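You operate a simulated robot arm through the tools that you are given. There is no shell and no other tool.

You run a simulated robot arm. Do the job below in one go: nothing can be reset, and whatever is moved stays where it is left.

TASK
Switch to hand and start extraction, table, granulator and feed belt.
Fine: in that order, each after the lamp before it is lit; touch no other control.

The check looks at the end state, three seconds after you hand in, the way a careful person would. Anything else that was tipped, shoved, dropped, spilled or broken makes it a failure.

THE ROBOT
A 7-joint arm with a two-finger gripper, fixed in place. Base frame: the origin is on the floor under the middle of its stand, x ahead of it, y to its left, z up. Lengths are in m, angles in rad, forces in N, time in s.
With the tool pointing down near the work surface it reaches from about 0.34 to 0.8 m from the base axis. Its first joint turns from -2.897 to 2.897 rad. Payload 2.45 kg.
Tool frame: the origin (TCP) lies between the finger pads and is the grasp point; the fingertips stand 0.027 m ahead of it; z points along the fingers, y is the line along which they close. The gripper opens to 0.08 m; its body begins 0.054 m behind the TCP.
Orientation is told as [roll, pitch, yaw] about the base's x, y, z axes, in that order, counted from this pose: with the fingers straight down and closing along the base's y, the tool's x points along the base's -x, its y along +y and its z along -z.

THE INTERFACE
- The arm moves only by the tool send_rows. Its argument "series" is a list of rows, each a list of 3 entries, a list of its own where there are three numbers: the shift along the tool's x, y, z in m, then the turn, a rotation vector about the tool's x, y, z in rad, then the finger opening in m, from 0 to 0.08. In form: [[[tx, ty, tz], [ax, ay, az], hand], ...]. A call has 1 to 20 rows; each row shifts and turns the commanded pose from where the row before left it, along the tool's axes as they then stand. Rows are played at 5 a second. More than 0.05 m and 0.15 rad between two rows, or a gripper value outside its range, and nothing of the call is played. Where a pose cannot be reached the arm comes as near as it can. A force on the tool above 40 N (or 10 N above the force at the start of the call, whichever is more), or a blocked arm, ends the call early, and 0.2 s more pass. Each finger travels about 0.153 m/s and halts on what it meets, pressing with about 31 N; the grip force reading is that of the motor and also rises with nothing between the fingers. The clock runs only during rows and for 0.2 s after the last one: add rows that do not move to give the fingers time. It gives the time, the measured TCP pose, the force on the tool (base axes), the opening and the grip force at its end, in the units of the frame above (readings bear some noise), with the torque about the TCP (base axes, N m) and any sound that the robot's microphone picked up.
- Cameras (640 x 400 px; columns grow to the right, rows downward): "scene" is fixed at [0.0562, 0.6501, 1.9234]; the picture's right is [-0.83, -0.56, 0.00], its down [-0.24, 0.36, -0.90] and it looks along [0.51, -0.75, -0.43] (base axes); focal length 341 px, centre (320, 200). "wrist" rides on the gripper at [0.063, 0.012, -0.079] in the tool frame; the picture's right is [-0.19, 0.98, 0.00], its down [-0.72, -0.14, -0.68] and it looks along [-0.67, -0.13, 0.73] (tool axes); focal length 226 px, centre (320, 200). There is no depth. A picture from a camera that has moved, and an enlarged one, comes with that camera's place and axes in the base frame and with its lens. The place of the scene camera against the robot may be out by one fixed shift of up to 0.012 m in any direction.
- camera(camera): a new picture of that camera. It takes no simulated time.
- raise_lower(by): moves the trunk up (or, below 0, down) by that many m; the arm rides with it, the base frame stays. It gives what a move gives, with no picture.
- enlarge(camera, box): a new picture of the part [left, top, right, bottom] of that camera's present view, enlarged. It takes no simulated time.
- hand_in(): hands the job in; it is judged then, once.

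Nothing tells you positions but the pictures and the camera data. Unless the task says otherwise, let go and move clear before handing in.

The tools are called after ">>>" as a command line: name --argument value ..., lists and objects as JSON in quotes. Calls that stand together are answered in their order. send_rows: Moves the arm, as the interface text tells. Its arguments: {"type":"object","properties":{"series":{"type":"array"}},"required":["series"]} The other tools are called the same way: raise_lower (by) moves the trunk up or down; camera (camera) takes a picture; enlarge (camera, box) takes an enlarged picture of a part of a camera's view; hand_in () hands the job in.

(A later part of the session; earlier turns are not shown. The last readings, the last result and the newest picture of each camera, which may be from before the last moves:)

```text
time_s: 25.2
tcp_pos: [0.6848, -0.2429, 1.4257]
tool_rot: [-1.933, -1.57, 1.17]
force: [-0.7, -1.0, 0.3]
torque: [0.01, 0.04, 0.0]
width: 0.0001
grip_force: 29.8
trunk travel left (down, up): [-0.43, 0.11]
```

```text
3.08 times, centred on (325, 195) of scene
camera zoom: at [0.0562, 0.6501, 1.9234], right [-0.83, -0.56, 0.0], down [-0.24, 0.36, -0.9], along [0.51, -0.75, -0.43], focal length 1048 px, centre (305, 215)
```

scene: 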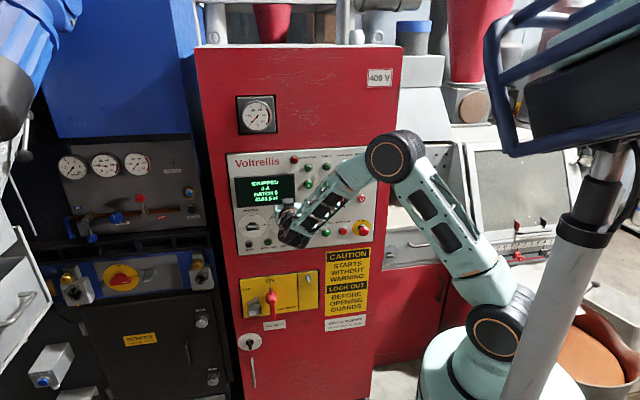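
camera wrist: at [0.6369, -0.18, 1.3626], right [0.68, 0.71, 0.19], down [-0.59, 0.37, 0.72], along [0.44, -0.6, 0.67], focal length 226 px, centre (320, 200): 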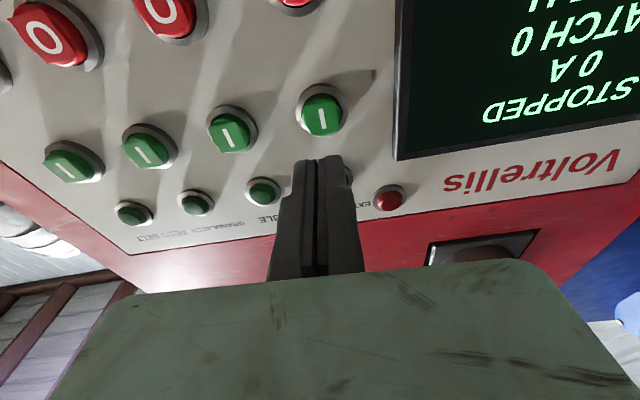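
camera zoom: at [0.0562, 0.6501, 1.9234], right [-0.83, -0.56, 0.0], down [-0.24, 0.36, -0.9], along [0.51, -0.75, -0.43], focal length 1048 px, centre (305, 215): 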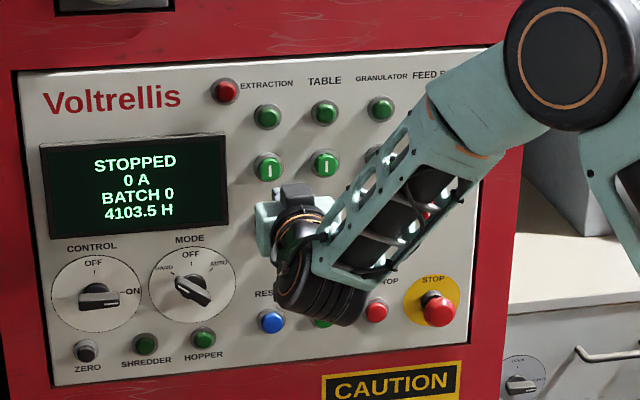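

The closed fingertips are lined up with the Extraction "I" mark to within a pixel or two. I'll advance gently to press it.

>>> send_rows --series '[[[-0.001, 0, 0.02], [0, 0, 0], 0.0], [[0, 0, 0.02], [0, 0, 0], 0.0], [[0, 0, 0.003], [0, 0, 0], 0.0], [[0, 0, 0.003], [0, 0, 0], 0.0], [[0, 0, 0.003], [0, 0, 0], 0.0], [[0, 0, 0.002], [0, 0, 0], 0.0], [[0, 0, 0], [0, 0, 0], 0.0]]'

>>> camera --camera "wrist"

>>> enlarge --camera "scene" --box '[225, 130, 425, 260]'

```text
time_s: 26.8
tcp_pos: [0.7234, -0.2777, 1.4273]
tool_rot: [-2.292, -1.57, 1.531]
force: [0.0, 0.9, -1.1]
torque: [-0.02, 0.02, 0.02]
width: 0.0
grip_force: 29.5
trunk travel left (down, up): [-0.43, 0.11]
```

```text
taken
camera wrist: at [0.6761, -0.2144, 1.3645], right [0.68, 0.71, 0.19], down [-0.59, 0.37, 0.72], along [0.44, -0.6, 0.67], focal length 226 px, centre (320, 200)
```

wrist: 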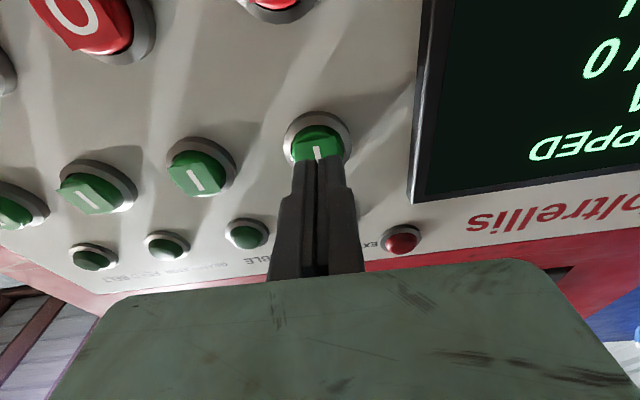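

```text
3.08 times, centred on (325, 195) of scene
camera zoom: at [0.0562, 0.6501, 1.9234], right [-0.83, -0.56, 0.0], down [-0.24, 0.36, -0.9], along [0.51, -0.75, -0.43], focal length 1048 px, centre (305, 215)
```

zoom: 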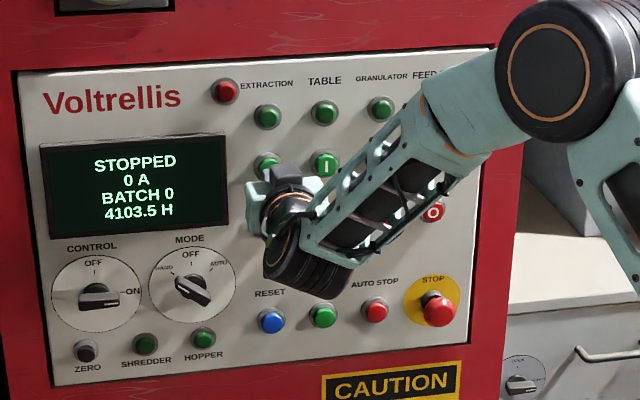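

No contact force yet, with the tips right at the button face. I'll continue in 2 mm steps.

>>> send_rows --series '[[[0, 0, 0.002], [0, 0, 0], 0.0], [[0, 0, 0.002], [0, 0, 0], 0.0], [[0, 0, 0], [0, 0, 0], 0.0]]'

>>> enlarge --camera "wrist" --box '[220, 80, 420, 205]'

>>> enlarge --camera "scene" --box '[225, 130, 425, 260]'

```text
time_s: 27.6
tcp_pos: [0.7264, -0.2809, 1.4295]
tool_rot: [-2.044, -1.569, 1.282]
force: [0.9, 0.5, 0.4]
torque: [0.01, -0.02, -0.03]
width: 0.0
grip_force: 29.8
trunk travel left (down, up): [-0.43, 0.11]
```

```text
3.20 times, centred on (320, 142) of wrist
camera zoom: at [0.6785, -0.2174, 1.365], right [0.68, 0.71, 0.19], down [-0.59, 0.37, 0.72], along [0.44, -0.6, 0.67], focal length 723 px, centre (320, 384)
```

zoom: 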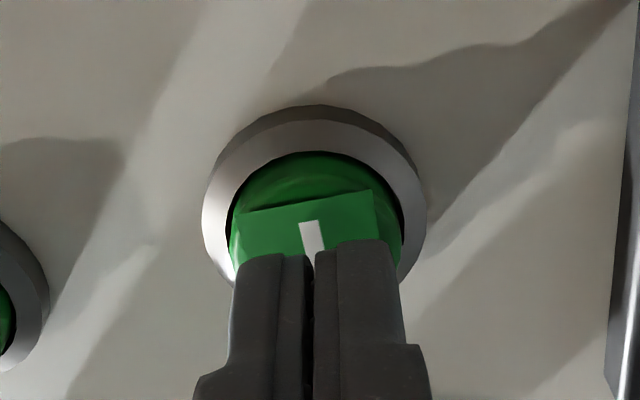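

```text
3.08 times, centred on (325, 195) of scene
camera zoom: at [0.0562, 0.6501, 1.9234], right [-0.83, -0.56, 0.0], down [-0.24, 0.36, -0.9], along [0.51, -0.75, -0.43], focal length 1048 px, centre (305, 215)
```

zoom: 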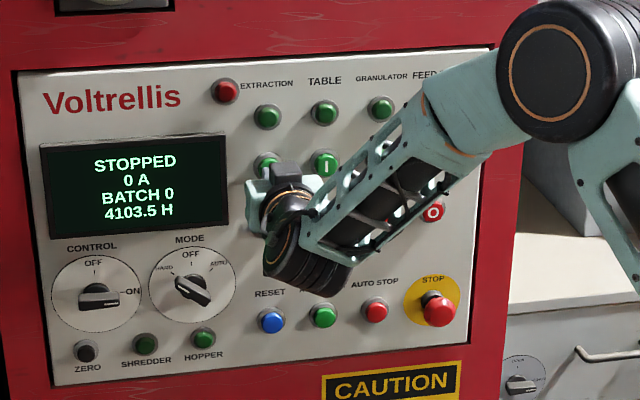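

Still no contact force, though the view shows the tips centred and very close. I'll keep going in small steps.

>>> send_rows --series '[[[0.0005, 0, 0.002], [0, 0, 0], 0.0], [[0, 0, 0.002], [0, 0, 0], 0.0], [[0, 0, 0], [0, 0, 0], 0.0]]'

>>> enlarge --camera "wrist" --box '[220, 80, 420, 205]'

>>> enlarge --camera "scene" --box '[225, 130, 425, 260]'

```text
time_s: 28.4
tcp_pos: [0.7303, -0.2846, 1.4279]
tool_rot: [-1.904, -1.569, 1.14]
force: [-0.1, -0.3, -0.2]
torque: [0.01, -0.01, 0.02]
width: 0.0
grip_force: 29.4
trunk travel left (down, up): [-0.43, 0.11]
```

```text
3.20 times, centred on (320, 142) of wrist
camera zoom: at [0.6816, -0.2204, 1.364], right [0.68, 0.71, 0.19], down [-0.59, 0.37, 0.72], along [0.44, -0.6, 0.67], focal length 723 px, centre (320, 384)
```

zoom: 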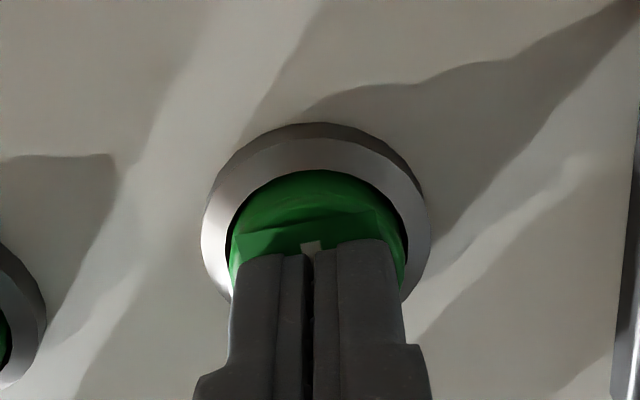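

```text
3.08 times, centred on (325, 195) of scene
camera zoom: at [0.0562, 0.6501, 1.9234], right [-0.83, -0.56, 0.0], down [-0.24, 0.36, -0.9], along [0.51, -0.75, -0.43], focal length 1048 px, centre (305, 215)
```

zoom: 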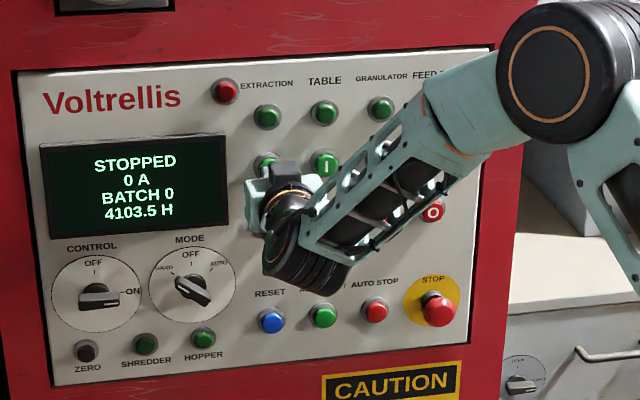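

The readings say the tips should be at the button, yet there's no force. I'll look more closely before pushing further.

>>> camera --camera "wrist"

>>> enlarge --camera "wrist" --box '[270, 110, 370, 180]'

>>> enlarge --camera "wrist" --box '[140, 110, 260, 220]'

>>> enlarge --camera "scene" --box '[290, 150, 350, 220]'

```text
taken
camera wrist: at [0.6816, -0.2204, 1.364], right [0.68, 0.71, 0.19], down [-0.59, 0.37, 0.72], along [0.44, -0.6, 0.67], focal length 226 px, centre (320, 200)
```

wrist: 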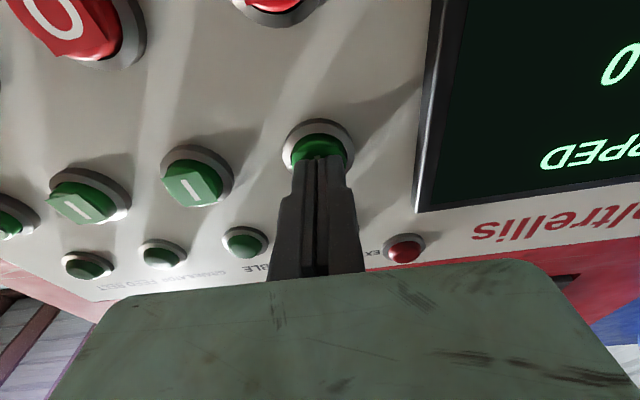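

```text
5.71 times, centred on (320, 145) of wrist
camera zoom: at [0.6816, -0.2204, 1.364], right [0.68, 0.71, 0.19], down [-0.59, 0.37, 0.72], along [0.44, -0.6, 0.67], focal length 1292 px, centre (320, 514)
```

zoom: 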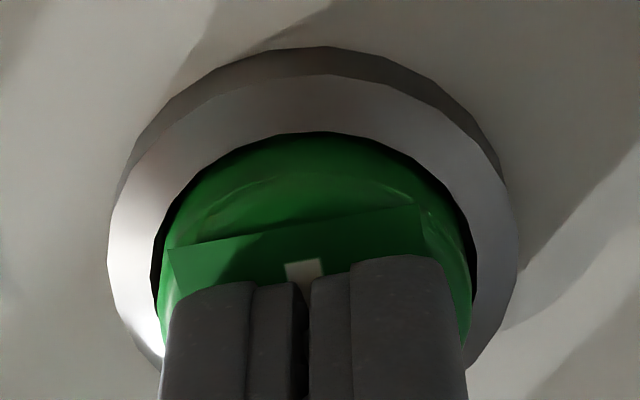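

```text
3.64 times, centred on (200, 165) of wrist
camera zoom: at [0.6816, -0.2204, 1.364], right [0.68, 0.71, 0.19], down [-0.59, 0.37, 0.72], along [0.44, -0.6, 0.67], focal length 822 px, centre (756, 327)
```

zoom: 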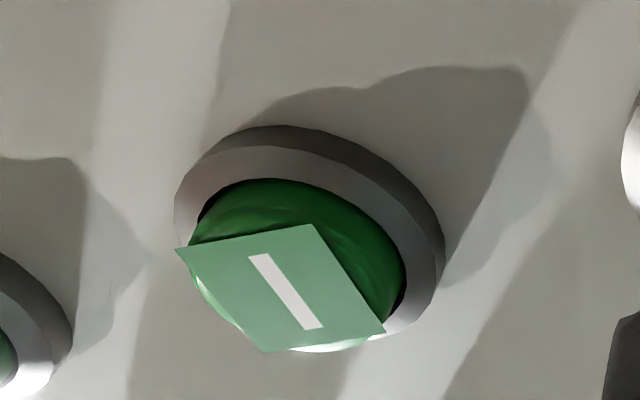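

```text
5.71 times, centred on (320, 185) of scene
camera zoom: at [0.0562, 0.6501, 1.9234], right [-0.83, -0.56, 0.0], down [-0.24, 0.36, -0.9], along [0.51, -0.75, -0.43], focal length 1946 px, centre (320, 286)
```

zoom: 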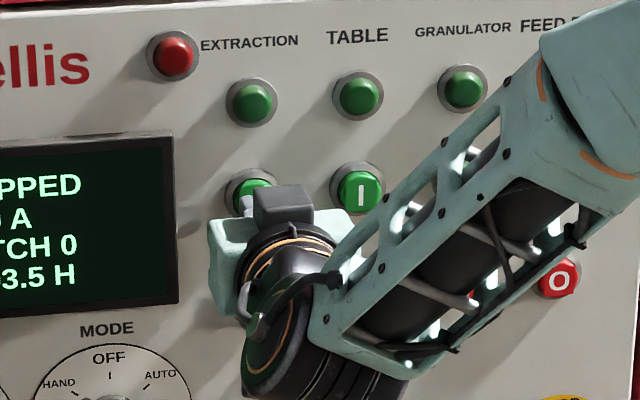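

The tips are centred on the cap and almost touching. I'll keep pressing in 2 mm steps and watch for force.

>>> send_rows --series '[[[0, 0, 0.0015], [0, 0, 0], 0.0], [[0, 0, 0.0015], [0, 0, 0], 0.0], [[0, 0, 0], [0, 0, 0], 0.0]]'

>>> enlarge --camera "wrist" --box '[270, 110, 370, 180]'

>>> enlarge --camera "scene" --box '[225, 130, 425, 260]'

```text
time_s: 29.2
tcp_pos: [0.7322, -0.2853, 1.4276]
tool_rot: [-2.519, -1.57, 1.757]
force: [-2.0, 1.2, 0.8]
torque: [0.01, -0.01, -0.01]
width: 0.0061
grip_force: 29.6
trunk travel left (down, up): [-0.43, 0.11]
```

```text
5.71 times, centred on (320, 145) of wrist
camera zoom: at [0.6838, -0.2222, 1.3642], right [0.68, 0.71, 0.19], down [-0.59, 0.37, 0.72], along [0.44, -0.6, 0.67], focal length 1292 px, centre (320, 514)
```

zoom: 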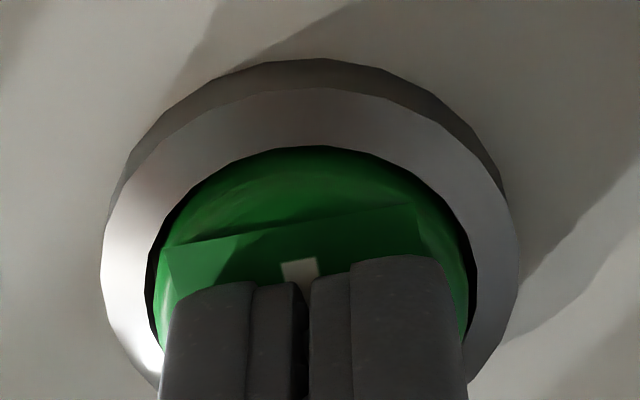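

```text
3.08 times, centred on (325, 195) of scene
camera zoom: at [0.0562, 0.6501, 1.9234], right [-0.83, -0.56, 0.0], down [-0.24, 0.36, -0.9], along [0.51, -0.75, -0.43], focal length 1048 px, centre (305, 215)
```

zoom: 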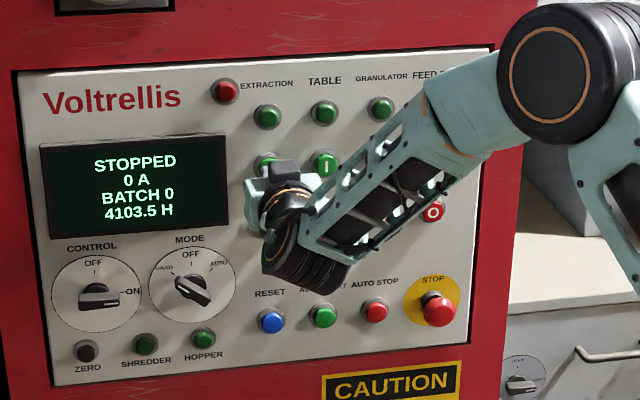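

Contact: about 2.3 N along the panel normal. I'll press on in small steps.

>>> send_rows --series '[[[0, 0, 0.0015], [0, 0, 0], 0.0], [[0, 0, 0.0015], [0, 0, 0], 0.0], [[0, 0, 0], [0, 0, 0], 0.0]]'

>>> enlarge --camera "wrist" --box '[270, 110, 370, 180]'

>>> enlarge --camera "scene" --box '[225, 130, 425, 260]'

```text
time_s: 30.0
tcp_pos: [0.7336, -0.2882, 1.4289]
tool_rot: [-2.746, -1.568, 1.984]
force: [-2.4, 3.6, 1.0]
torque: [-0.01, -0.03, -0.01]
width: 0.0057
grip_force: 29.2
trunk travel left (down, up): [-0.43, 0.11]
heard: click
```

```text
5.71 times, centred on (320, 145) of wrist
camera zoom: at [0.6856, -0.224, 1.3641], right [0.68, 0.71, 0.19], down [-0.59, 0.37, 0.72], along [0.44, -0.6, 0.67], focal length 1292 px, centre (320, 514)
```

zoom: 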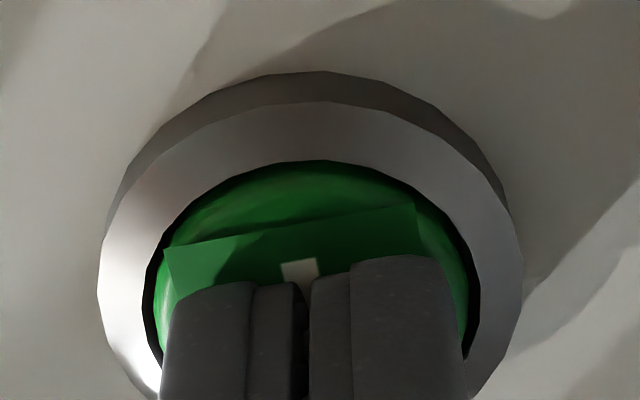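

```text
3.08 times, centred on (325, 195) of scene
camera zoom: at [0.0562, 0.6501, 1.9234], right [-0.83, -0.56, 0.0], down [-0.24, 0.36, -0.9], along [0.51, -0.75, -0.43], focal length 1048 px, centre (305, 215)
```

zoom: 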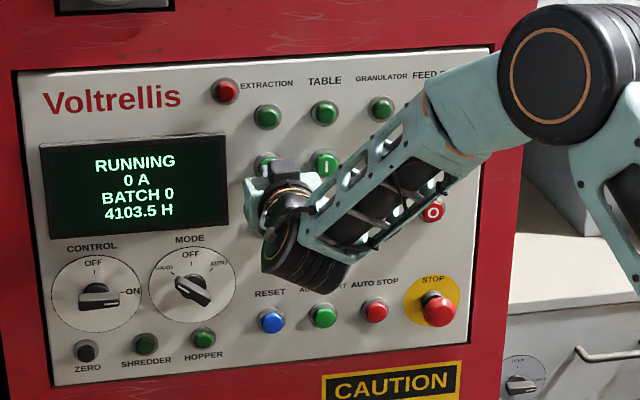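

A click was heard and the display went to RUNNING. I'll back off and check whether the Extraction lamp is lit before going on.

>>> send_rows --series '[[[0, 0, -0.01], [0, 0, 0], 0.0], [[0, 0, -0.02], [0, 0, 0], 0.0], [[0, 0, -0.02], [0, 0, 0], 0.0], [[0, 0, 0], [0, 0, 0], 0.0]]'

>>> camera --camera "wrist"

>>> enlarge --camera "scene" --box '[225, 130, 425, 260]'

```text
time_s: 31.0
tcp_pos: [0.6985, -0.2539, 1.4262]
tool_rot: [-2.037, -1.571, 1.275]
force: [0.5, -0.5, 0.0]
torque: [0.01, -0.01, -0.01]
width: 0.0
grip_force: 29.5
trunk travel left (down, up): [-0.43, 0.11]
```

```text
taken
camera wrist: at [0.6497, -0.1905, 1.3627], right [0.68, 0.71, 0.19], down [-0.59, 0.37, 0.72], along [0.44, -0.6, 0.67], focal length 226 px, centre (320, 200)
```

wrist: 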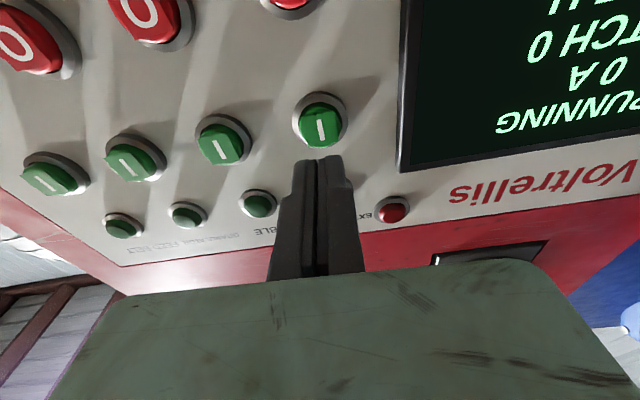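

```text
3.08 times, centred on (325, 195) of scene
camera zoom: at [0.0562, 0.6501, 1.9234], right [-0.83, -0.56, 0.0], down [-0.24, 0.36, -0.9], along [0.51, -0.75, -0.43], focal length 1048 px, centre (305, 215)
```

zoom: 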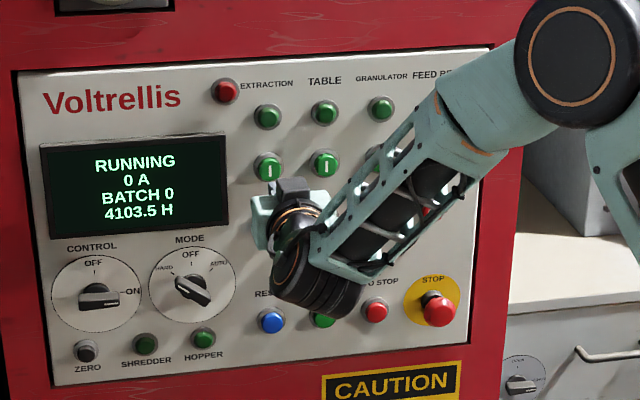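

The Extraction lamp isn't lit yet, so there is probably a run-up delay. I'll shift over to in front of the Table button without pressing, and wait there.

>>> send_rows --series '[[[0, -0.0237, 0], [0, 0, 0], 0.0], [[0, -0.0236, 0], [0, 0, 0], 0.0], [[0, -0.0236, 0], [0, 0, 0], 0.0], [[0, 0, 0], [0, 0, 0], 0.0], [[0, 0, 0], [0, 0, 0], 0.0]]'

>>> camera --camera "wrist"

>>> enlarge --camera "scene" --box '[225, 130, 425, 260]'

```text
time_s: 32.2
tcp_pos: [0.6483, -0.3056, 1.4274]
tool_rot: [-2.343, -1.572, 1.583]
force: [-0.2, -1.5, -0.7]
torque: [0.0, -0.02, 0.03]
width: 0.0
grip_force: 29.8
trunk travel left (down, up): [-0.43, 0.11]
```

```text
taken
camera wrist: at [0.6008, -0.2417, 1.3631], right [0.68, 0.71, 0.19], down [-0.59, 0.37, 0.72], along [0.44, -0.6, 0.67], focal length 226 px, centre (320, 200)
```

wrist: 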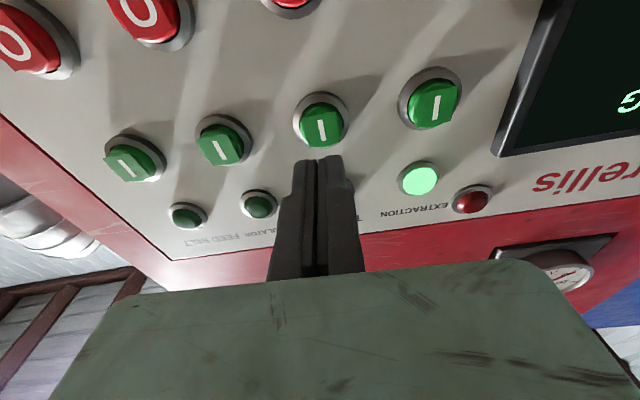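

```text
3.08 times, centred on (325, 195) of scene
camera zoom: at [0.0562, 0.6501, 1.9234], right [-0.83, -0.56, 0.0], down [-0.24, 0.36, -0.9], along [0.51, -0.75, -0.43], focal length 1048 px, centre (305, 215)
```

zoom: 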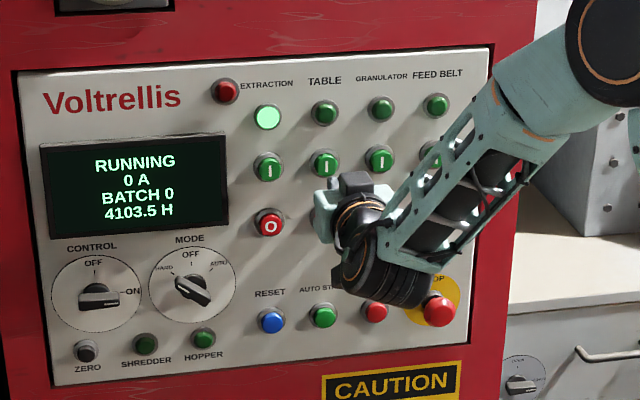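

The Extraction lamp is lit, and I'm in front of the Table start. I'll approach it and recheck alignment at close range.

>>> send_rows --series '[[[0, 0.001, 0.015], [0, 0, 0], 0.0], [[0, 0, 0.01], [0, 0, 0], 0.0], [[0, 0, 0], [0, 0, 0], 0.0]]'

>>> enlarge --camera "wrist" --box '[220, 80, 420, 205]'

```text
time_s: 33.0
tcp_pos: [0.6673, -0.3216, 1.427]
tool_rot: [-2.188, -1.569, 1.423]
force: [0.2, 0.1, 0.2]
torque: [-0.01, 0.01, 0.0]
width: 0.0
grip_force: 29.3
trunk travel left (down, up): [-0.43, 0.11]
```

```text
3.20 times, centred on (320, 142) of wrist
camera zoom: at [0.6197, -0.2583, 1.3635], right [0.68, 0.71, 0.19], down [-0.59, 0.37, 0.72], along [0.44, -0.6, 0.67], focal length 723 px, centre (320, 384)
```

zoom: 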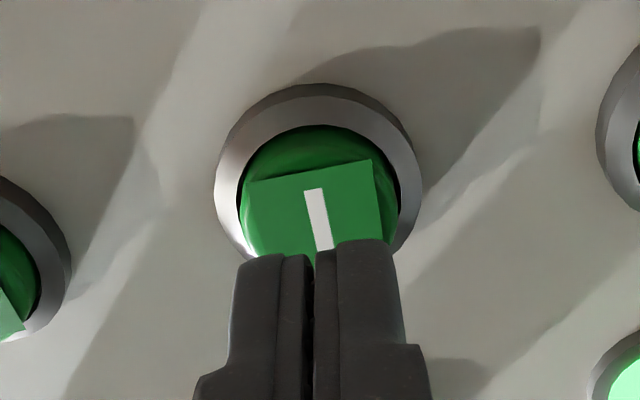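

Alignment is good: the tips are centred on the Table cap. Advancing in small steps until contact.

>>> send_rows --series '[[[0, 0, 0.005], [0, 0, 0], 0.0], [[0, 0, 0.004], [0, 0, 0], 0.0], [[0, 0, 0.003], [0, 0, 0], 0.0], [[0, 0, 0.0015], [0, 0, 0], 0.0], [[0, 0, 0.0015], [0, 0, 0], 0.0], [[0, 0, 0], [0, 0, 0], 0.0]]'

>>> enlarge --camera "wrist" --box '[220, 80, 420, 205]'

```text
time_s: 34.4
tcp_pos: [0.6768, -0.332, 1.4277]
tool_rot: [-2.212, -1.57, 1.451]
force: [0.4, 0.0, -1.0]
torque: [-0.01, 0.0, -0.04]
width: 0.0001
grip_force: 29.5
trunk travel left (down, up): [-0.43, 0.11]
```

```text
3.20 times, centred on (320, 142) of wrist
camera zoom: at [0.6296, -0.268, 1.3642], right [0.68, 0.71, 0.19], down [-0.59, 0.37, 0.72], along [0.44, -0.6, 0.67], focal length 723 px, centre (320, 384)
```

zoom: 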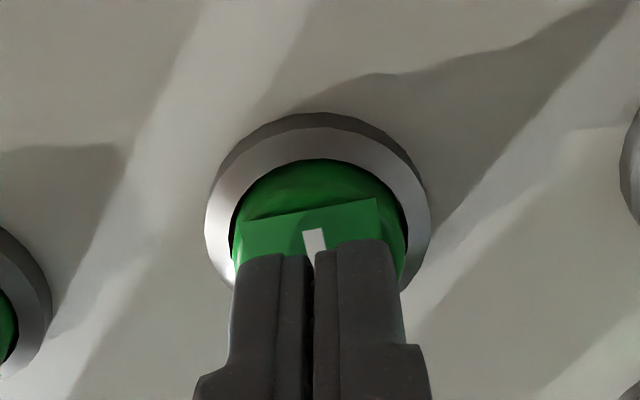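

>>> send_rows --series '[[[0, 0, 0.0015], [0, 0, 0], 0.0], [[0, 0, 0.0015], [0, 0, 0], 0.0], [[0, 0, 0.0015], [0, 0, 0], 0.0], [[0, 0, 0], [0, 0, 0], 0.0]]'

```text
time_s: 35.4
tcp_pos: [0.6804, -0.3344, 1.4284]
tool_rot: [-2.379, -1.569, 1.62]
force: [0.0, 1.2, -0.2]
torque: [0.02, 0.04, 0.07]
width: 0.0
grip_force: 29.8
trunk travel left (down, up): [-0.43, 0.11]
```

There is only a hint of contact so far. I'll continue in 1.5 mm steps toward the click.

>>> send_rows --series '[[[0, 0, 0.0015], [0, 0, 0], 0.0], [[0, 0, 0.0015], [0, 0, 0], 0.0], [[0, 0, 0], [0, 0, 0], 0.0]]'

```text
time_s: 36.2
tcp_pos: [0.6837, -0.3365, 1.4278]
tool_rot: [-1.763, -1.567, 1.002]
force: [-3.2, 1.8, -0.1]
torque: [-0.02, 0.03, -0.01]
width: 0.0058
grip_force: 29.5
trunk travel left (down, up): [-0.43, 0.11]
heard: click
```

The Table button clicked. I'll back off and check its lamp.

>>> send_rows --series '[[[0, 0, -0.01], [0, 0, 0], 0.0], [[0, 0, -0.015], [0, 0, 0], 0.0], [[0, 0, -0.02], [0, 0, 0], 0.0], [[0, 0, 0], [0, 0, 0], 0.0], [[0, 0, 0], [0, 0, 0], 0.0]]'

>>> camera --camera "wrist"

>>> enlarge --camera "scene" --box '[225, 130, 425, 260]'

```text
time_s: 37.4
tcp_pos: [0.6506, -0.3045, 1.4288]
tool_rot: [-2.278, -1.57, 1.516]
force: [0.2, 0.4, 0.4]
torque: [-0.01, -0.02, 0.01]
width: 0.0002
grip_force: 29.5
trunk travel left (down, up): [-0.43, 0.11]
```

```text
taken
camera wrist: at [0.6028, -0.2416, 1.3641], right [0.68, 0.71, 0.19], down [-0.59, 0.37, 0.72], along [0.44, -0.6, 0.67], focal length 226 px, centre (320, 200)
```

wrist: 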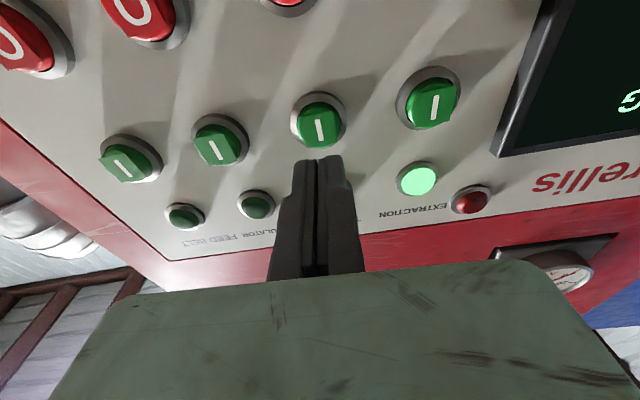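

```text
3.08 times, centred on (325, 195) of scene
camera zoom: at [0.0562, 0.6501, 1.9234], right [-0.83, -0.56, 0.0], down [-0.24, 0.36, -0.9], along [0.51, -0.75, -0.43], focal length 1048 px, centre (305, 215)
```

zoom: 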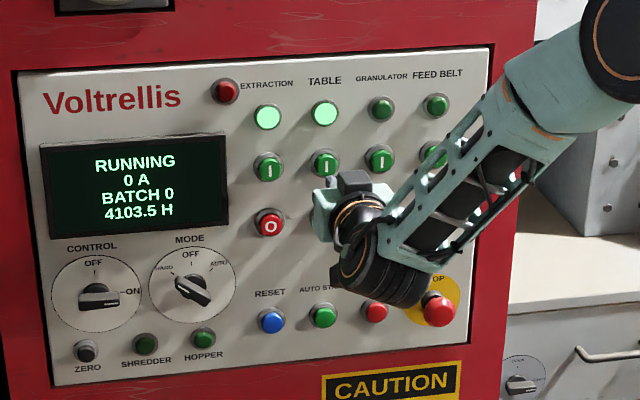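

The Table lamp is lit too. Shifting right 0.071 m to the Granulator start.

>>> send_rows --series '[[[0, -0.0238, 0], [0, 0, 0], 0.0], [[0, -0.0238, 0], [0, 0, 0], 0.0], [[0, -0.0238, 0], [0, 0, 0], 0.0], [[0, 0, 0], [0, 0, 0], 0.0], [[0, 0, 0], [0, 0, 0], 0.0]]'

>>> camera --camera "wrist"

>>> camera --camera "scene"

```text
time_s: 38.6
tcp_pos: [0.6027, -0.3571, 1.4269]
tool_rot: [-2.424, -1.571, 1.662]
force: [0.8, -0.4, 0.2]
torque: [0.05, 0.02, 0.0]
width: 0.0
grip_force: 29.5
trunk travel left (down, up): [-0.43, 0.11]
```

```text
taken
camera wrist: at [0.5546, -0.2935, 1.3631], right [0.68, 0.71, 0.19], down [-0.59, 0.37, 0.72], along [0.44, -0.6, 0.67], focal length 226 px, centre (320, 200)
```

wrist: 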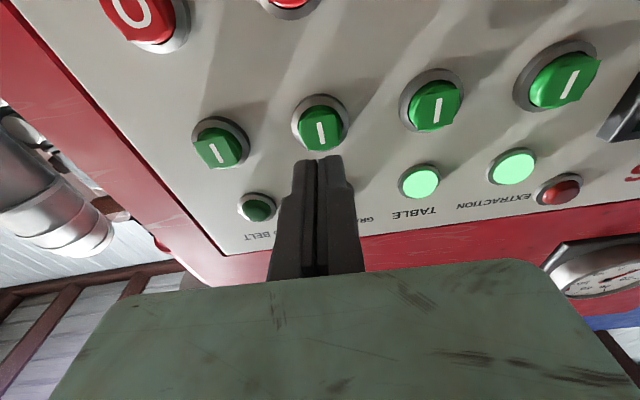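

```text
taken
```

scene: 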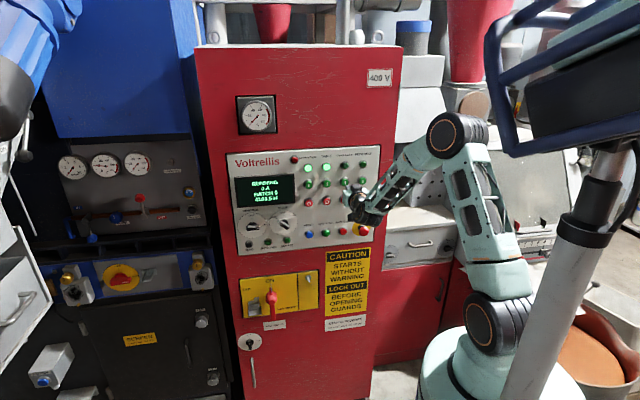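

Lamps 1 and 2 are lit, and the Granulator "I" is centred ahead of the tips. Advancing to just short of contact.

>>> send_rows --series '[[[0, 0, 0.015], [0, 0, 0], 0.0], [[0, 0, 0.012], [0, 0, 0], 0.0], [[0, 0, 0.004], [0, 0, 0], 0.0], [[0, 0, 0], [0, 0, 0], 0.0]]'

>>> enlarge --camera "wrist" --box '[220, 80, 420, 205]'

```text
time_s: 39.6
tcp_pos: [0.6236, -0.3777, 1.4277]
tool_rot: [-2.095, -1.569, 1.334]
force: [0.1, 0.5, -0.1]
torque: [-0.02, 0.02, 0.01]
width: 0.0
grip_force: 29.6
trunk travel left (down, up): [-0.43, 0.11]
```

```text
3.20 times, centred on (320, 142) of wrist
camera zoom: at [0.5769, -0.3143, 1.3639], right [0.68, 0.71, 0.19], down [-0.59, 0.37, 0.72], along [0.44, -0.6, 0.67], focal length 723 px, centre (320, 384)
```

zoom: 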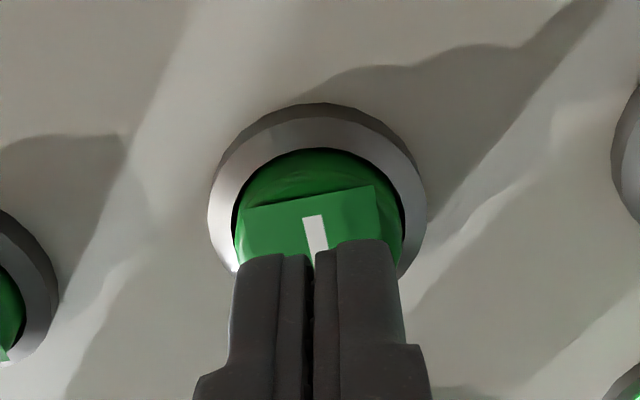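

>>> send_rows --series '[[[0, 0, 0.003], [0, 0, 0], 0.0], [[0, 0, 0.002], [0, 0, 0], 0.0], [[0, 0, 0.0015], [0, 0, 0], 0.0], [[0, 0, 0.0015], [0, 0, 0], 0.0], [[0, 0, 0], [0, 0, 0], 0.0]]'

```text
time_s: 40.8
tcp_pos: [0.6292, -0.3836, 1.4268]
tool_rot: [-2.039, -1.568, 1.278]
force: [-0.4, 0.1, -0.3]
torque: [-0.03, -0.01, 0.01]
width: 0.0
grip_force: 29.6
trunk travel left (down, up): [-0.43, 0.11]
```

No click yet and contact is about to begin. Continuing in 1.5 mm steps.

>>> send_rows --series '[[[0, 0, 0.0015], [0, 0, 0], 0.0], [[0, 0, 0.0015], [0, 0, 0], 0.0], [[0, 0, 0], [0, 0, 0], 0.0]]'

```text
time_s: 41.6
tcp_pos: [0.6314, -0.385, 1.4274]
tool_rot: [-2.055, -1.572, 1.295]
force: [-2.1, 1.8, -0.5]
torque: [-0.01, -0.01, 0.0]
width: 0.0061
grip_force: 30.2
trunk travel left (down, up): [-0.43, 0.11]
```

>>> send_rows --series '[[[0, 0, 0.0015], [0, 0, 0], 0.0], [[0, 0, 0.001], [0, 0, 0], 0.0], [[0, 0, 0], [0, 0, 0], 0.0]]'

```text
time_s: 42.4
tcp_pos: [0.6336, -0.3867, 1.4275]
tool_rot: [-2.131, -1.57, 1.37]
force: [-2.2, 3.2, -1.6]
torque: [-0.04, 0.06, 0.01]
width: 0.0061
grip_force: 30.0
trunk travel left (down, up): [-0.43, 0.11]
heard: click
```

The Granulator button clicked. Backing off to check its lamp.

>>> send_rows --series '[[[0, 0, -0.01], [0, 0, 0], 0.0], [[0, 0, -0.015], [0, 0, 0], 0.0], [[0, 0, -0.015], [0, 0, 0], 0.0], [[0, 0, 0], [0, 0, 0], 0.0], [[0, 0, 0], [0, 0, 0], 0.0]]'

>>> enlarge --camera "scene" --box '[225, 130, 425, 260]'

>>> camera --camera "wrist"

```text
time_s: 43.6
tcp_pos: [0.6038, -0.3597, 1.4278]
tool_rot: [-2.31, -1.568, 1.549]
force: [-0.2, 0.4, 0.0]
torque: [0.0, -0.02, 0.0]
width: 0.0
grip_force: 29.8
trunk travel left (down, up): [-0.43, 0.11]
```

```text
3.08 times, centred on (325, 195) of scene
camera zoom: at [0.0562, 0.6501, 1.9234], right [-0.83, -0.56, 0.0], down [-0.24, 0.36, -0.9], along [0.51, -0.75, -0.43], focal length 1048 px, centre (305, 215)
```

zoom: 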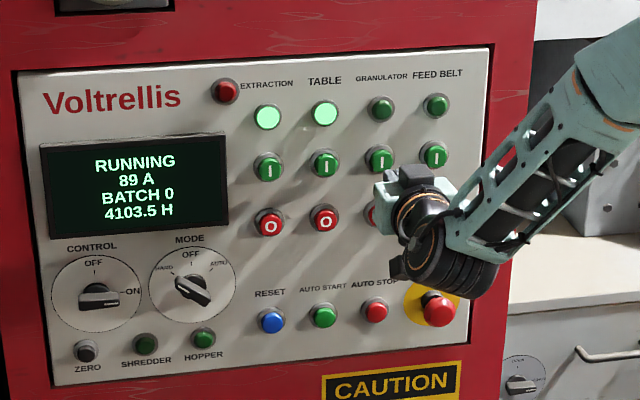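

```text
taken
camera wrist: at [0.5563, -0.2963, 1.3634], right [0.68, 0.71, 0.19], down [-0.59, 0.37, 0.72], along [0.44, -0.6, 0.67], focal length 226 px, centre (320, 200)
```

wrist: 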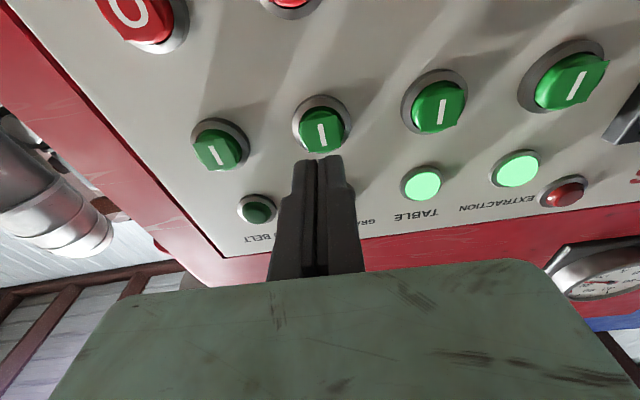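

The granulator is drawing starting current (89 A) but its lamp isn't lit yet. I'll move in front of the Feed belt start and wait for the lamp without pressing.

>>> send_rows --series '[[[0, -0.0234, 0], [0, 0, 0], 0.0], [[0, -0.0233, 0], [0, 0, 0], 0.0], [[0, -0.0233, 0], [0, 0, 0], 0.0], [[0, 0, 0], [0, 0, 0], 0.0], [[0, 0, 0], [0, 0, 0], 0.0], [[0, 0, 0], [0, 0, 0], 0.0], [[0, 0, 0], [0, 0, 0], 0.0]]'

>>> enlarge --camera "scene" --box '[225, 130, 425, 260]'

>>> camera --camera "wrist"

```text
time_s: 45.2
tcp_pos: [0.5881, -0.3748, 1.4263]
tool_rot: [-2.082, -1.569, 1.32]
force: [0.5, 0.3, -1.0]
torque: [-0.02, 0.0, -0.03]
width: 0.0
grip_force: 29.8
out of reach, approached as far as the arm can: row 2, 3
trunk travel left (down, up): [-0.43, 0.11]
```

```text
3.08 times, centred on (325, 195) of scene
camera zoom: at [0.0562, 0.6501, 1.9234], right [-0.83, -0.56, 0.0], down [-0.24, 0.36, -0.9], along [0.51, -0.75, -0.43], focal length 1048 px, centre (305, 215)
```

zoom: 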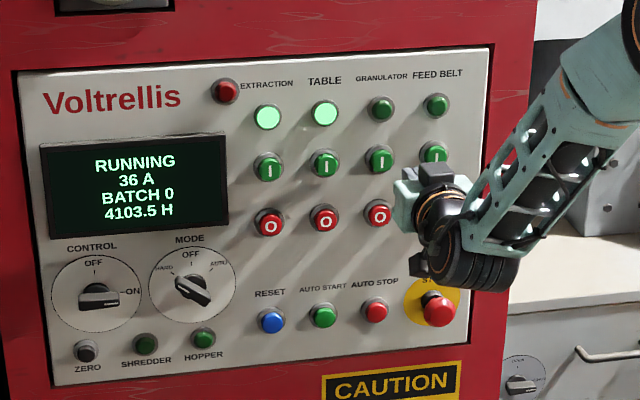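

```text
taken
camera wrist: at [0.5404, -0.3135, 1.3638], right [0.68, 0.71, 0.19], down [-0.59, 0.37, 0.72], along [0.44, -0.6, 0.67], focal length 226 px, centre (320, 200)
```

wrist: 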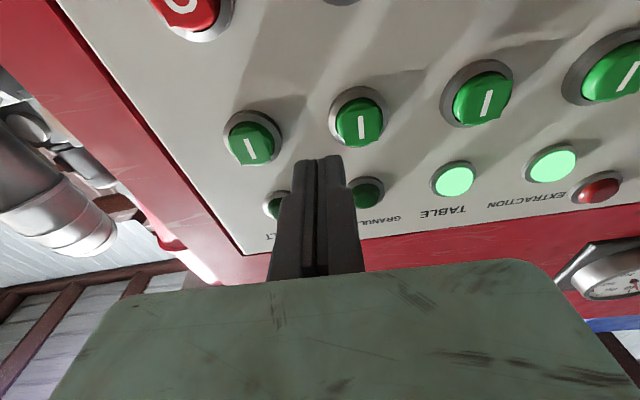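

The Feed belt position is just out of reach in this arm posture, probably because the forearm is too steep for the wrist. The fix is to raise the tool relative to the shoulder, so I'll move it up and slightly back and then lower the trunk by the same amount.

>>> send_rows --series '[[[-0.02, 0.006, -0.008], [0, 0, 0], 0.0], [[-0.03, 0.006, -0.006], [0, 0, 0], 0.0], [[-0.03, 0.003, -0.006], [0, 0, 0], 0.0], [[-0.03, 0, 0], [0, 0, 0], 0.0], [[-0.03, 0, 0], [0, 0, 0], 0.0], [[-0.03, 0, 0], [0, 0, 0], 0.0], [[0, 0, 0], [0, 0, 0], 0.0]]'

>>> camera --camera "scene"

>>> camera --camera "wrist"

```text
time_s: 46.8
tcp_pos: [0.5841, -0.3547, 1.5961]
tool_rot: [-1.322, -1.572, 0.561]
force: [-0.8, 0.3, 0.2]
torque: [0.01, -0.02, 0.01]
width: 0.0
grip_force: 29.0
trunk travel left (down, up): [-0.43, 0.11]
```

```text
taken
```

scene: 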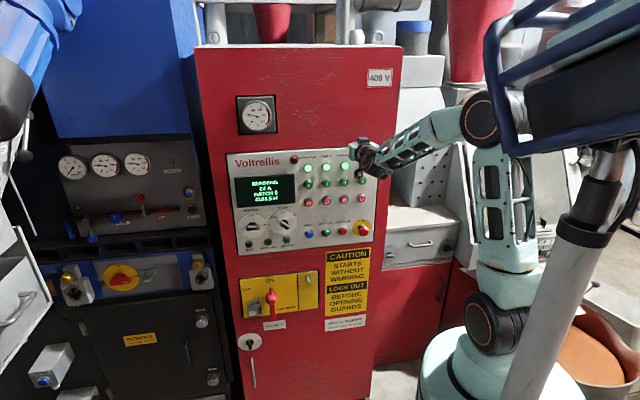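

```text
taken
camera wrist: at [0.5361, -0.2911, 1.5319], right [0.68, 0.71, 0.19], down [-0.59, 0.37, 0.72], along [0.44, -0.6, 0.67], focal length 226 px, centre (320, 200)
```

wrist: 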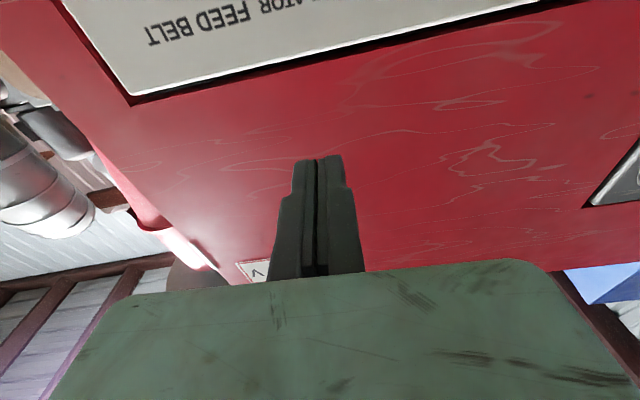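

That went smoothly. I'll zoom in to check the Granulator lamp, then lower the trunk by 0.17 to bring the tool back to button height.

>>> enlarge --camera "scene" --box '[225, 130, 425, 260]'

>>> raise_lower --by -0.17

>>> camera --camera "wrist"

>>> camera --camera "scene"

```text
3.08 times, centred on (325, 195) of scene
camera zoom: at [0.0562, 0.6501, 1.9234], right [-0.83, -0.56, 0.0], down [-0.24, 0.36, -0.9], along [0.51, -0.75, -0.43], focal length 1048 px, centre (305, 215)
```

zoom: 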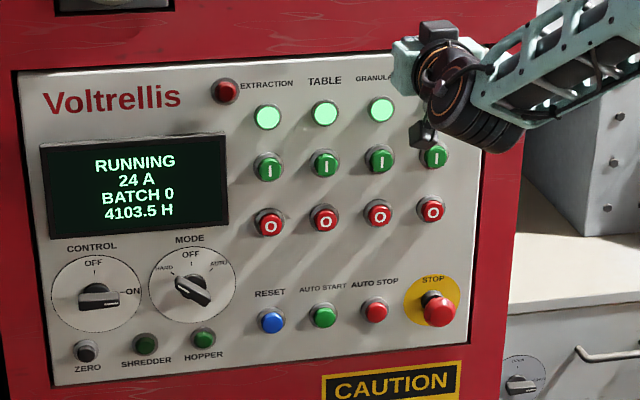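

```text
time_s: 48.7
tcp_pos: [0.5831, -0.3544, 1.4253]
tool_rot: [-2.293, -1.57, 1.528]
force: [-0.5, 0.0, -1.5]
torque: [-0.01, 0.0, 0.0]
width: 0.0
grip_force: 29.9
trunk travel left (down, up): [-0.26, 0.28]
```

```text
taken
camera wrist: at [0.5358, -0.2909, 1.3621], right [0.68, 0.71, 0.19], down [-0.59, 0.37, 0.72], along [0.44, -0.6, 0.67], focal length 226 px, centre (320, 200)
```

wrist: 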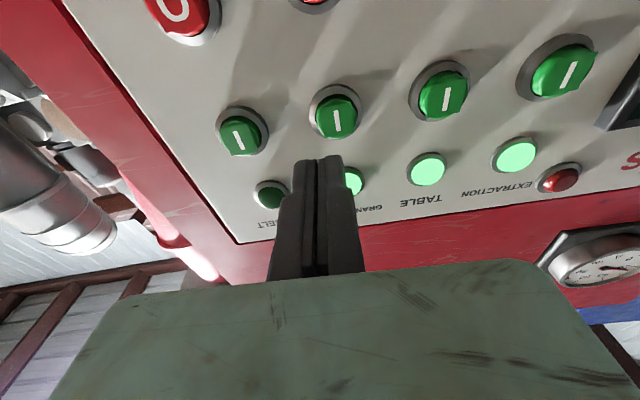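

```text
taken
```

scene: 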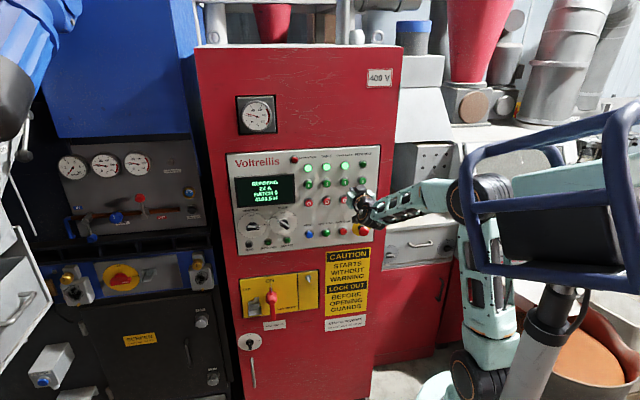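

The Granulator lamp is lit, so three are on, and the tool is back at button height. Moving right 0.059 m to the Feed belt start.

>>> send_rows --series '[[[0, -0.02, 0], [0, 0, 0], 0.0], [[0, -0.02, 0], [0, 0, 0], 0.0], [[-0.0015, -0.0192, 0], [0, 0, 0], 0.0], [[0, 0, 0], [0, 0, 0], 0.0], [[0, 0, 0], [0, 0, 0], 0.0]]'

>>> camera --camera "wrist"

>>> camera --camera "scene"

```text
time_s: 49.9
tcp_pos: [0.5413, -0.3969, 1.4283]
tool_rot: [-2.152, -1.571, 1.39]
force: [0.2, 1.0, -0.2]
torque: [0.0, -0.04, 0.0]
width: 0.0
grip_force: 29.6
trunk travel left (down, up): [-0.26, 0.28]
```

```text
taken
camera wrist: at [0.4936, -0.334, 1.3641], right [0.68, 0.71, 0.19], down [-0.59, 0.37, 0.72], along [0.44, -0.6, 0.67], focal length 226 px, centre (320, 200)
```

wrist: 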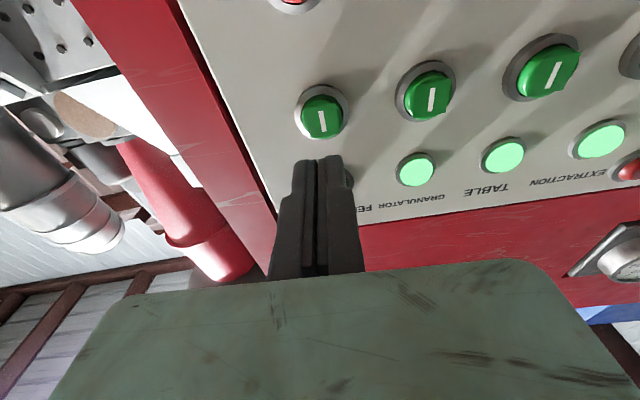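

```text
taken
```

scene: 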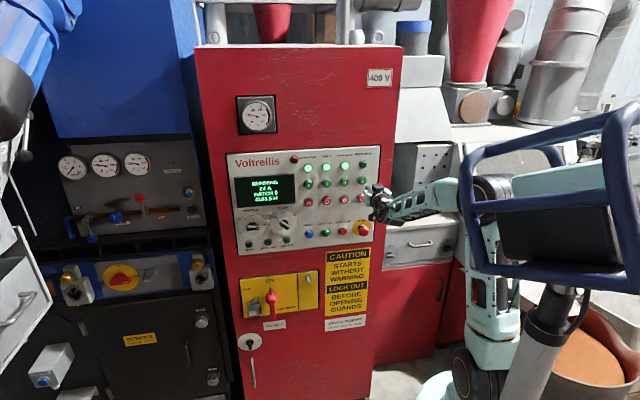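

Feed belt is reachable in this posture and its "I" is centred ahead of the tips. Advancing to just short of contact.

>>> send_rows --series '[[[0, 0.0007, 0.018], [0, 0, 0], 0.0], [[0, 0, 0.015], [0, 0, 0], 0.0], [[0, 0, 0.008], [0, 0, 0], 0.0], [[0, 0, 0], [0, 0, 0], 0.0]]'

>>> enlarge --camera "wrist" --box '[220, 80, 420, 205]'

>>> enlarge --camera "scene" --box '[225, 130, 425, 260]'

```text
time_s: 50.9
tcp_pos: [0.574, -0.4248, 1.4263]
tool_rot: [-2.01, -1.568, 1.245]
force: [0.3, 0.4, -0.5]
torque: [-0.02, 0.03, -0.01]
width: 0.0
grip_force: 30.1
trunk travel left (down, up): [-0.26, 0.28]
```

```text
3.20 times, centred on (320, 142) of wrist
camera zoom: at [0.5256, -0.3613, 1.3628], right [0.68, 0.71, 0.19], down [-0.59, 0.37, 0.72], along [0.44, -0.6, 0.67], focal length 723 px, centre (320, 384)
```

zoom: 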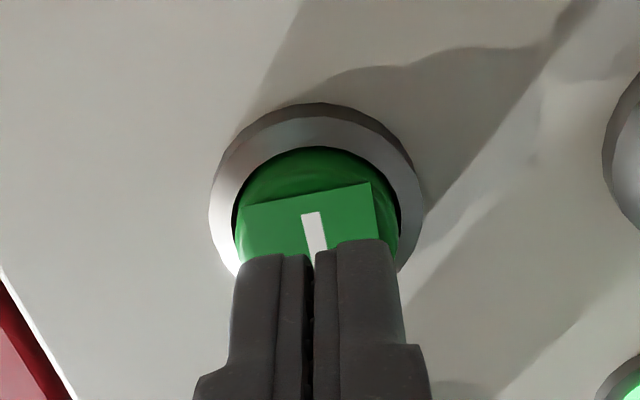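

```text
3.08 times, centred on (325, 195) of scene
camera zoom: at [0.0562, 0.6501, 1.9234], right [-0.83, -0.56, 0.0], down [-0.24, 0.36, -0.9], along [0.51, -0.75, -0.43], focal length 1048 px, centre (305, 215)
```

zoom: 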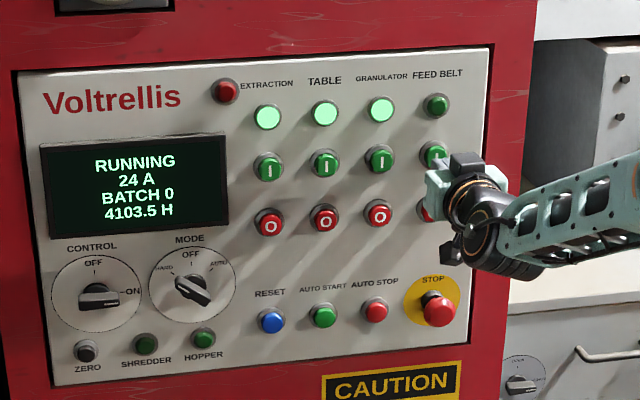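

Aligned as well as the others. Advancing in small steps to contact.

>>> send_rows --series '[[[0, 0, 0.003], [0, 0, 0], 0.0], [[0, 0, 0.003], [0, 0, 0], 0.0], [[0, 0, 0.0015], [0, 0, 0], 0.0], [[0, 0, 0.0015], [0, 0, 0], 0.0], [[0, 0, 0], [0, 0, 0], 0.0]]'

```text
time_s: 52.1
tcp_pos: [0.5796, -0.4319, 1.4267]
tool_rot: [-1.987, -1.569, 1.226]
force: [0.2, 0.7, -0.7]
torque: [0.01, 0.02, 0.02]
width: 0.0001
grip_force: 29.8
trunk travel left (down, up): [-0.26, 0.28]
```

>>> send_rows --series '[[[0, 0, 0.0015], [0, 0, 0], 0.0], [[0, 0, 0.0015], [0, 0, 0], 0.0], [[0, 0, 0], [0, 0, 0], 0.0]]'

```text
time_s: 52.9
tcp_pos: [0.582, -0.433, 1.4281]
tool_rot: [-2.407, -1.568, 1.646]
force: [-0.4, 1.1, 0.7]
torque: [0.0, -0.01, -0.01]
width: 0.0062
grip_force: 29.3
trunk travel left (down, up): [-0.26, 0.28]
```

Contact is just starting. A little further to the click.

>>> send_rows --series '[[[0, 0, 0.0015], [0, 0, 0], 0.0], [[0, 0, 0.0015], [0, 0, 0], 0.0], [[0, 0, 0], [0, 0, 0], 0.0]]'

```text
time_s: 53.7
tcp_pos: [0.5829, -0.4344, 1.4279]
tool_rot: [-2.292, -1.571, 1.528]
force: [-2.2, 1.7, -0.8]
torque: [-0.03, 0.02, -0.01]
width: 0.0062
grip_force: 29.5
trunk travel left (down, up): [-0.26, 0.28]
heard: click
```

The Feed belt button clicked. I'll back well off and check all four lamps and the display.

>>> send_rows --series '[[[0, 0, -0.01], [0, 0, 0], 0.0], [[0, 0, -0.015], [0, 0, 0], 0.0], [[0, 0, -0.02], [0, 0, 0], 0.0], [[0, 0, -0.02], [0, 0, 0], 0.0], [[0, 0, 0], [0, 0, 0], 0.0], [[0, 0, 0], [0, 0, 0], 0.0], [[0, 0, 0], [0, 0, 0], 0.0], [[0, 0, 0], [0, 0, 0], 0.0]]'

>>> enlarge --camera "scene" --box '[225, 130, 425, 260]'

>>> camera --camera "wrist"

```text
time_s: 55.5
tcp_pos: [0.5368, -0.3898, 1.4281]
tool_rot: [-2.103, -1.57, 1.343]
force: [1.0, -0.9, -0.5]
torque: [0.01, -0.01, -0.04]
width: 0.0
grip_force: 29.8
trunk travel left (down, up): [-0.26, 0.28]
```

```text
3.08 times, centred on (325, 195) of scene
camera zoom: at [0.0562, 0.6501, 1.9234], right [-0.83, -0.56, 0.0], down [-0.24, 0.36, -0.9], along [0.51, -0.75, -0.43], focal length 1048 px, centre (305, 215)
```

zoom: 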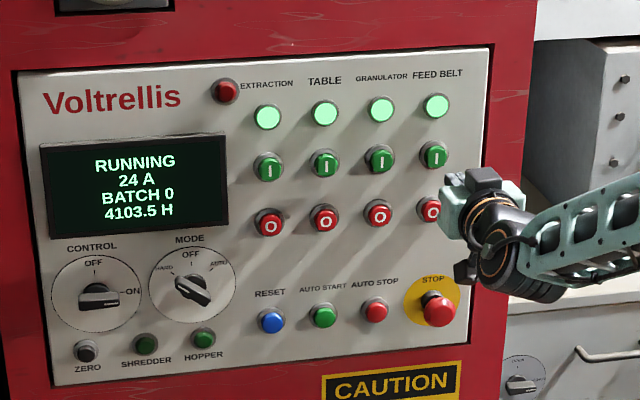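

```text
taken
camera wrist: at [0.4892, -0.3262, 1.3645], right [0.68, 0.71, 0.19], down [-0.59, 0.37, 0.72], along [0.44, -0.6, 0.67], focal length 226 px, centre (320, 200)
```

wrist: 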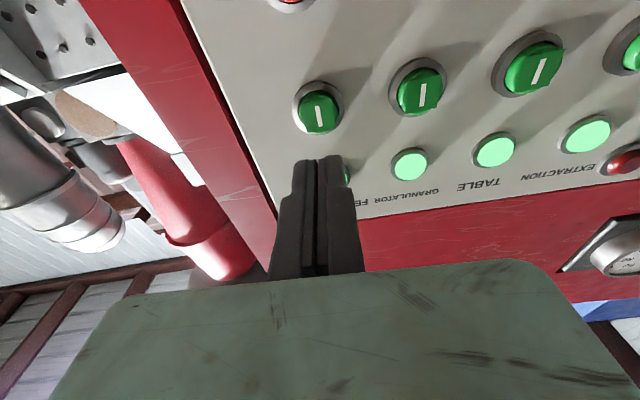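

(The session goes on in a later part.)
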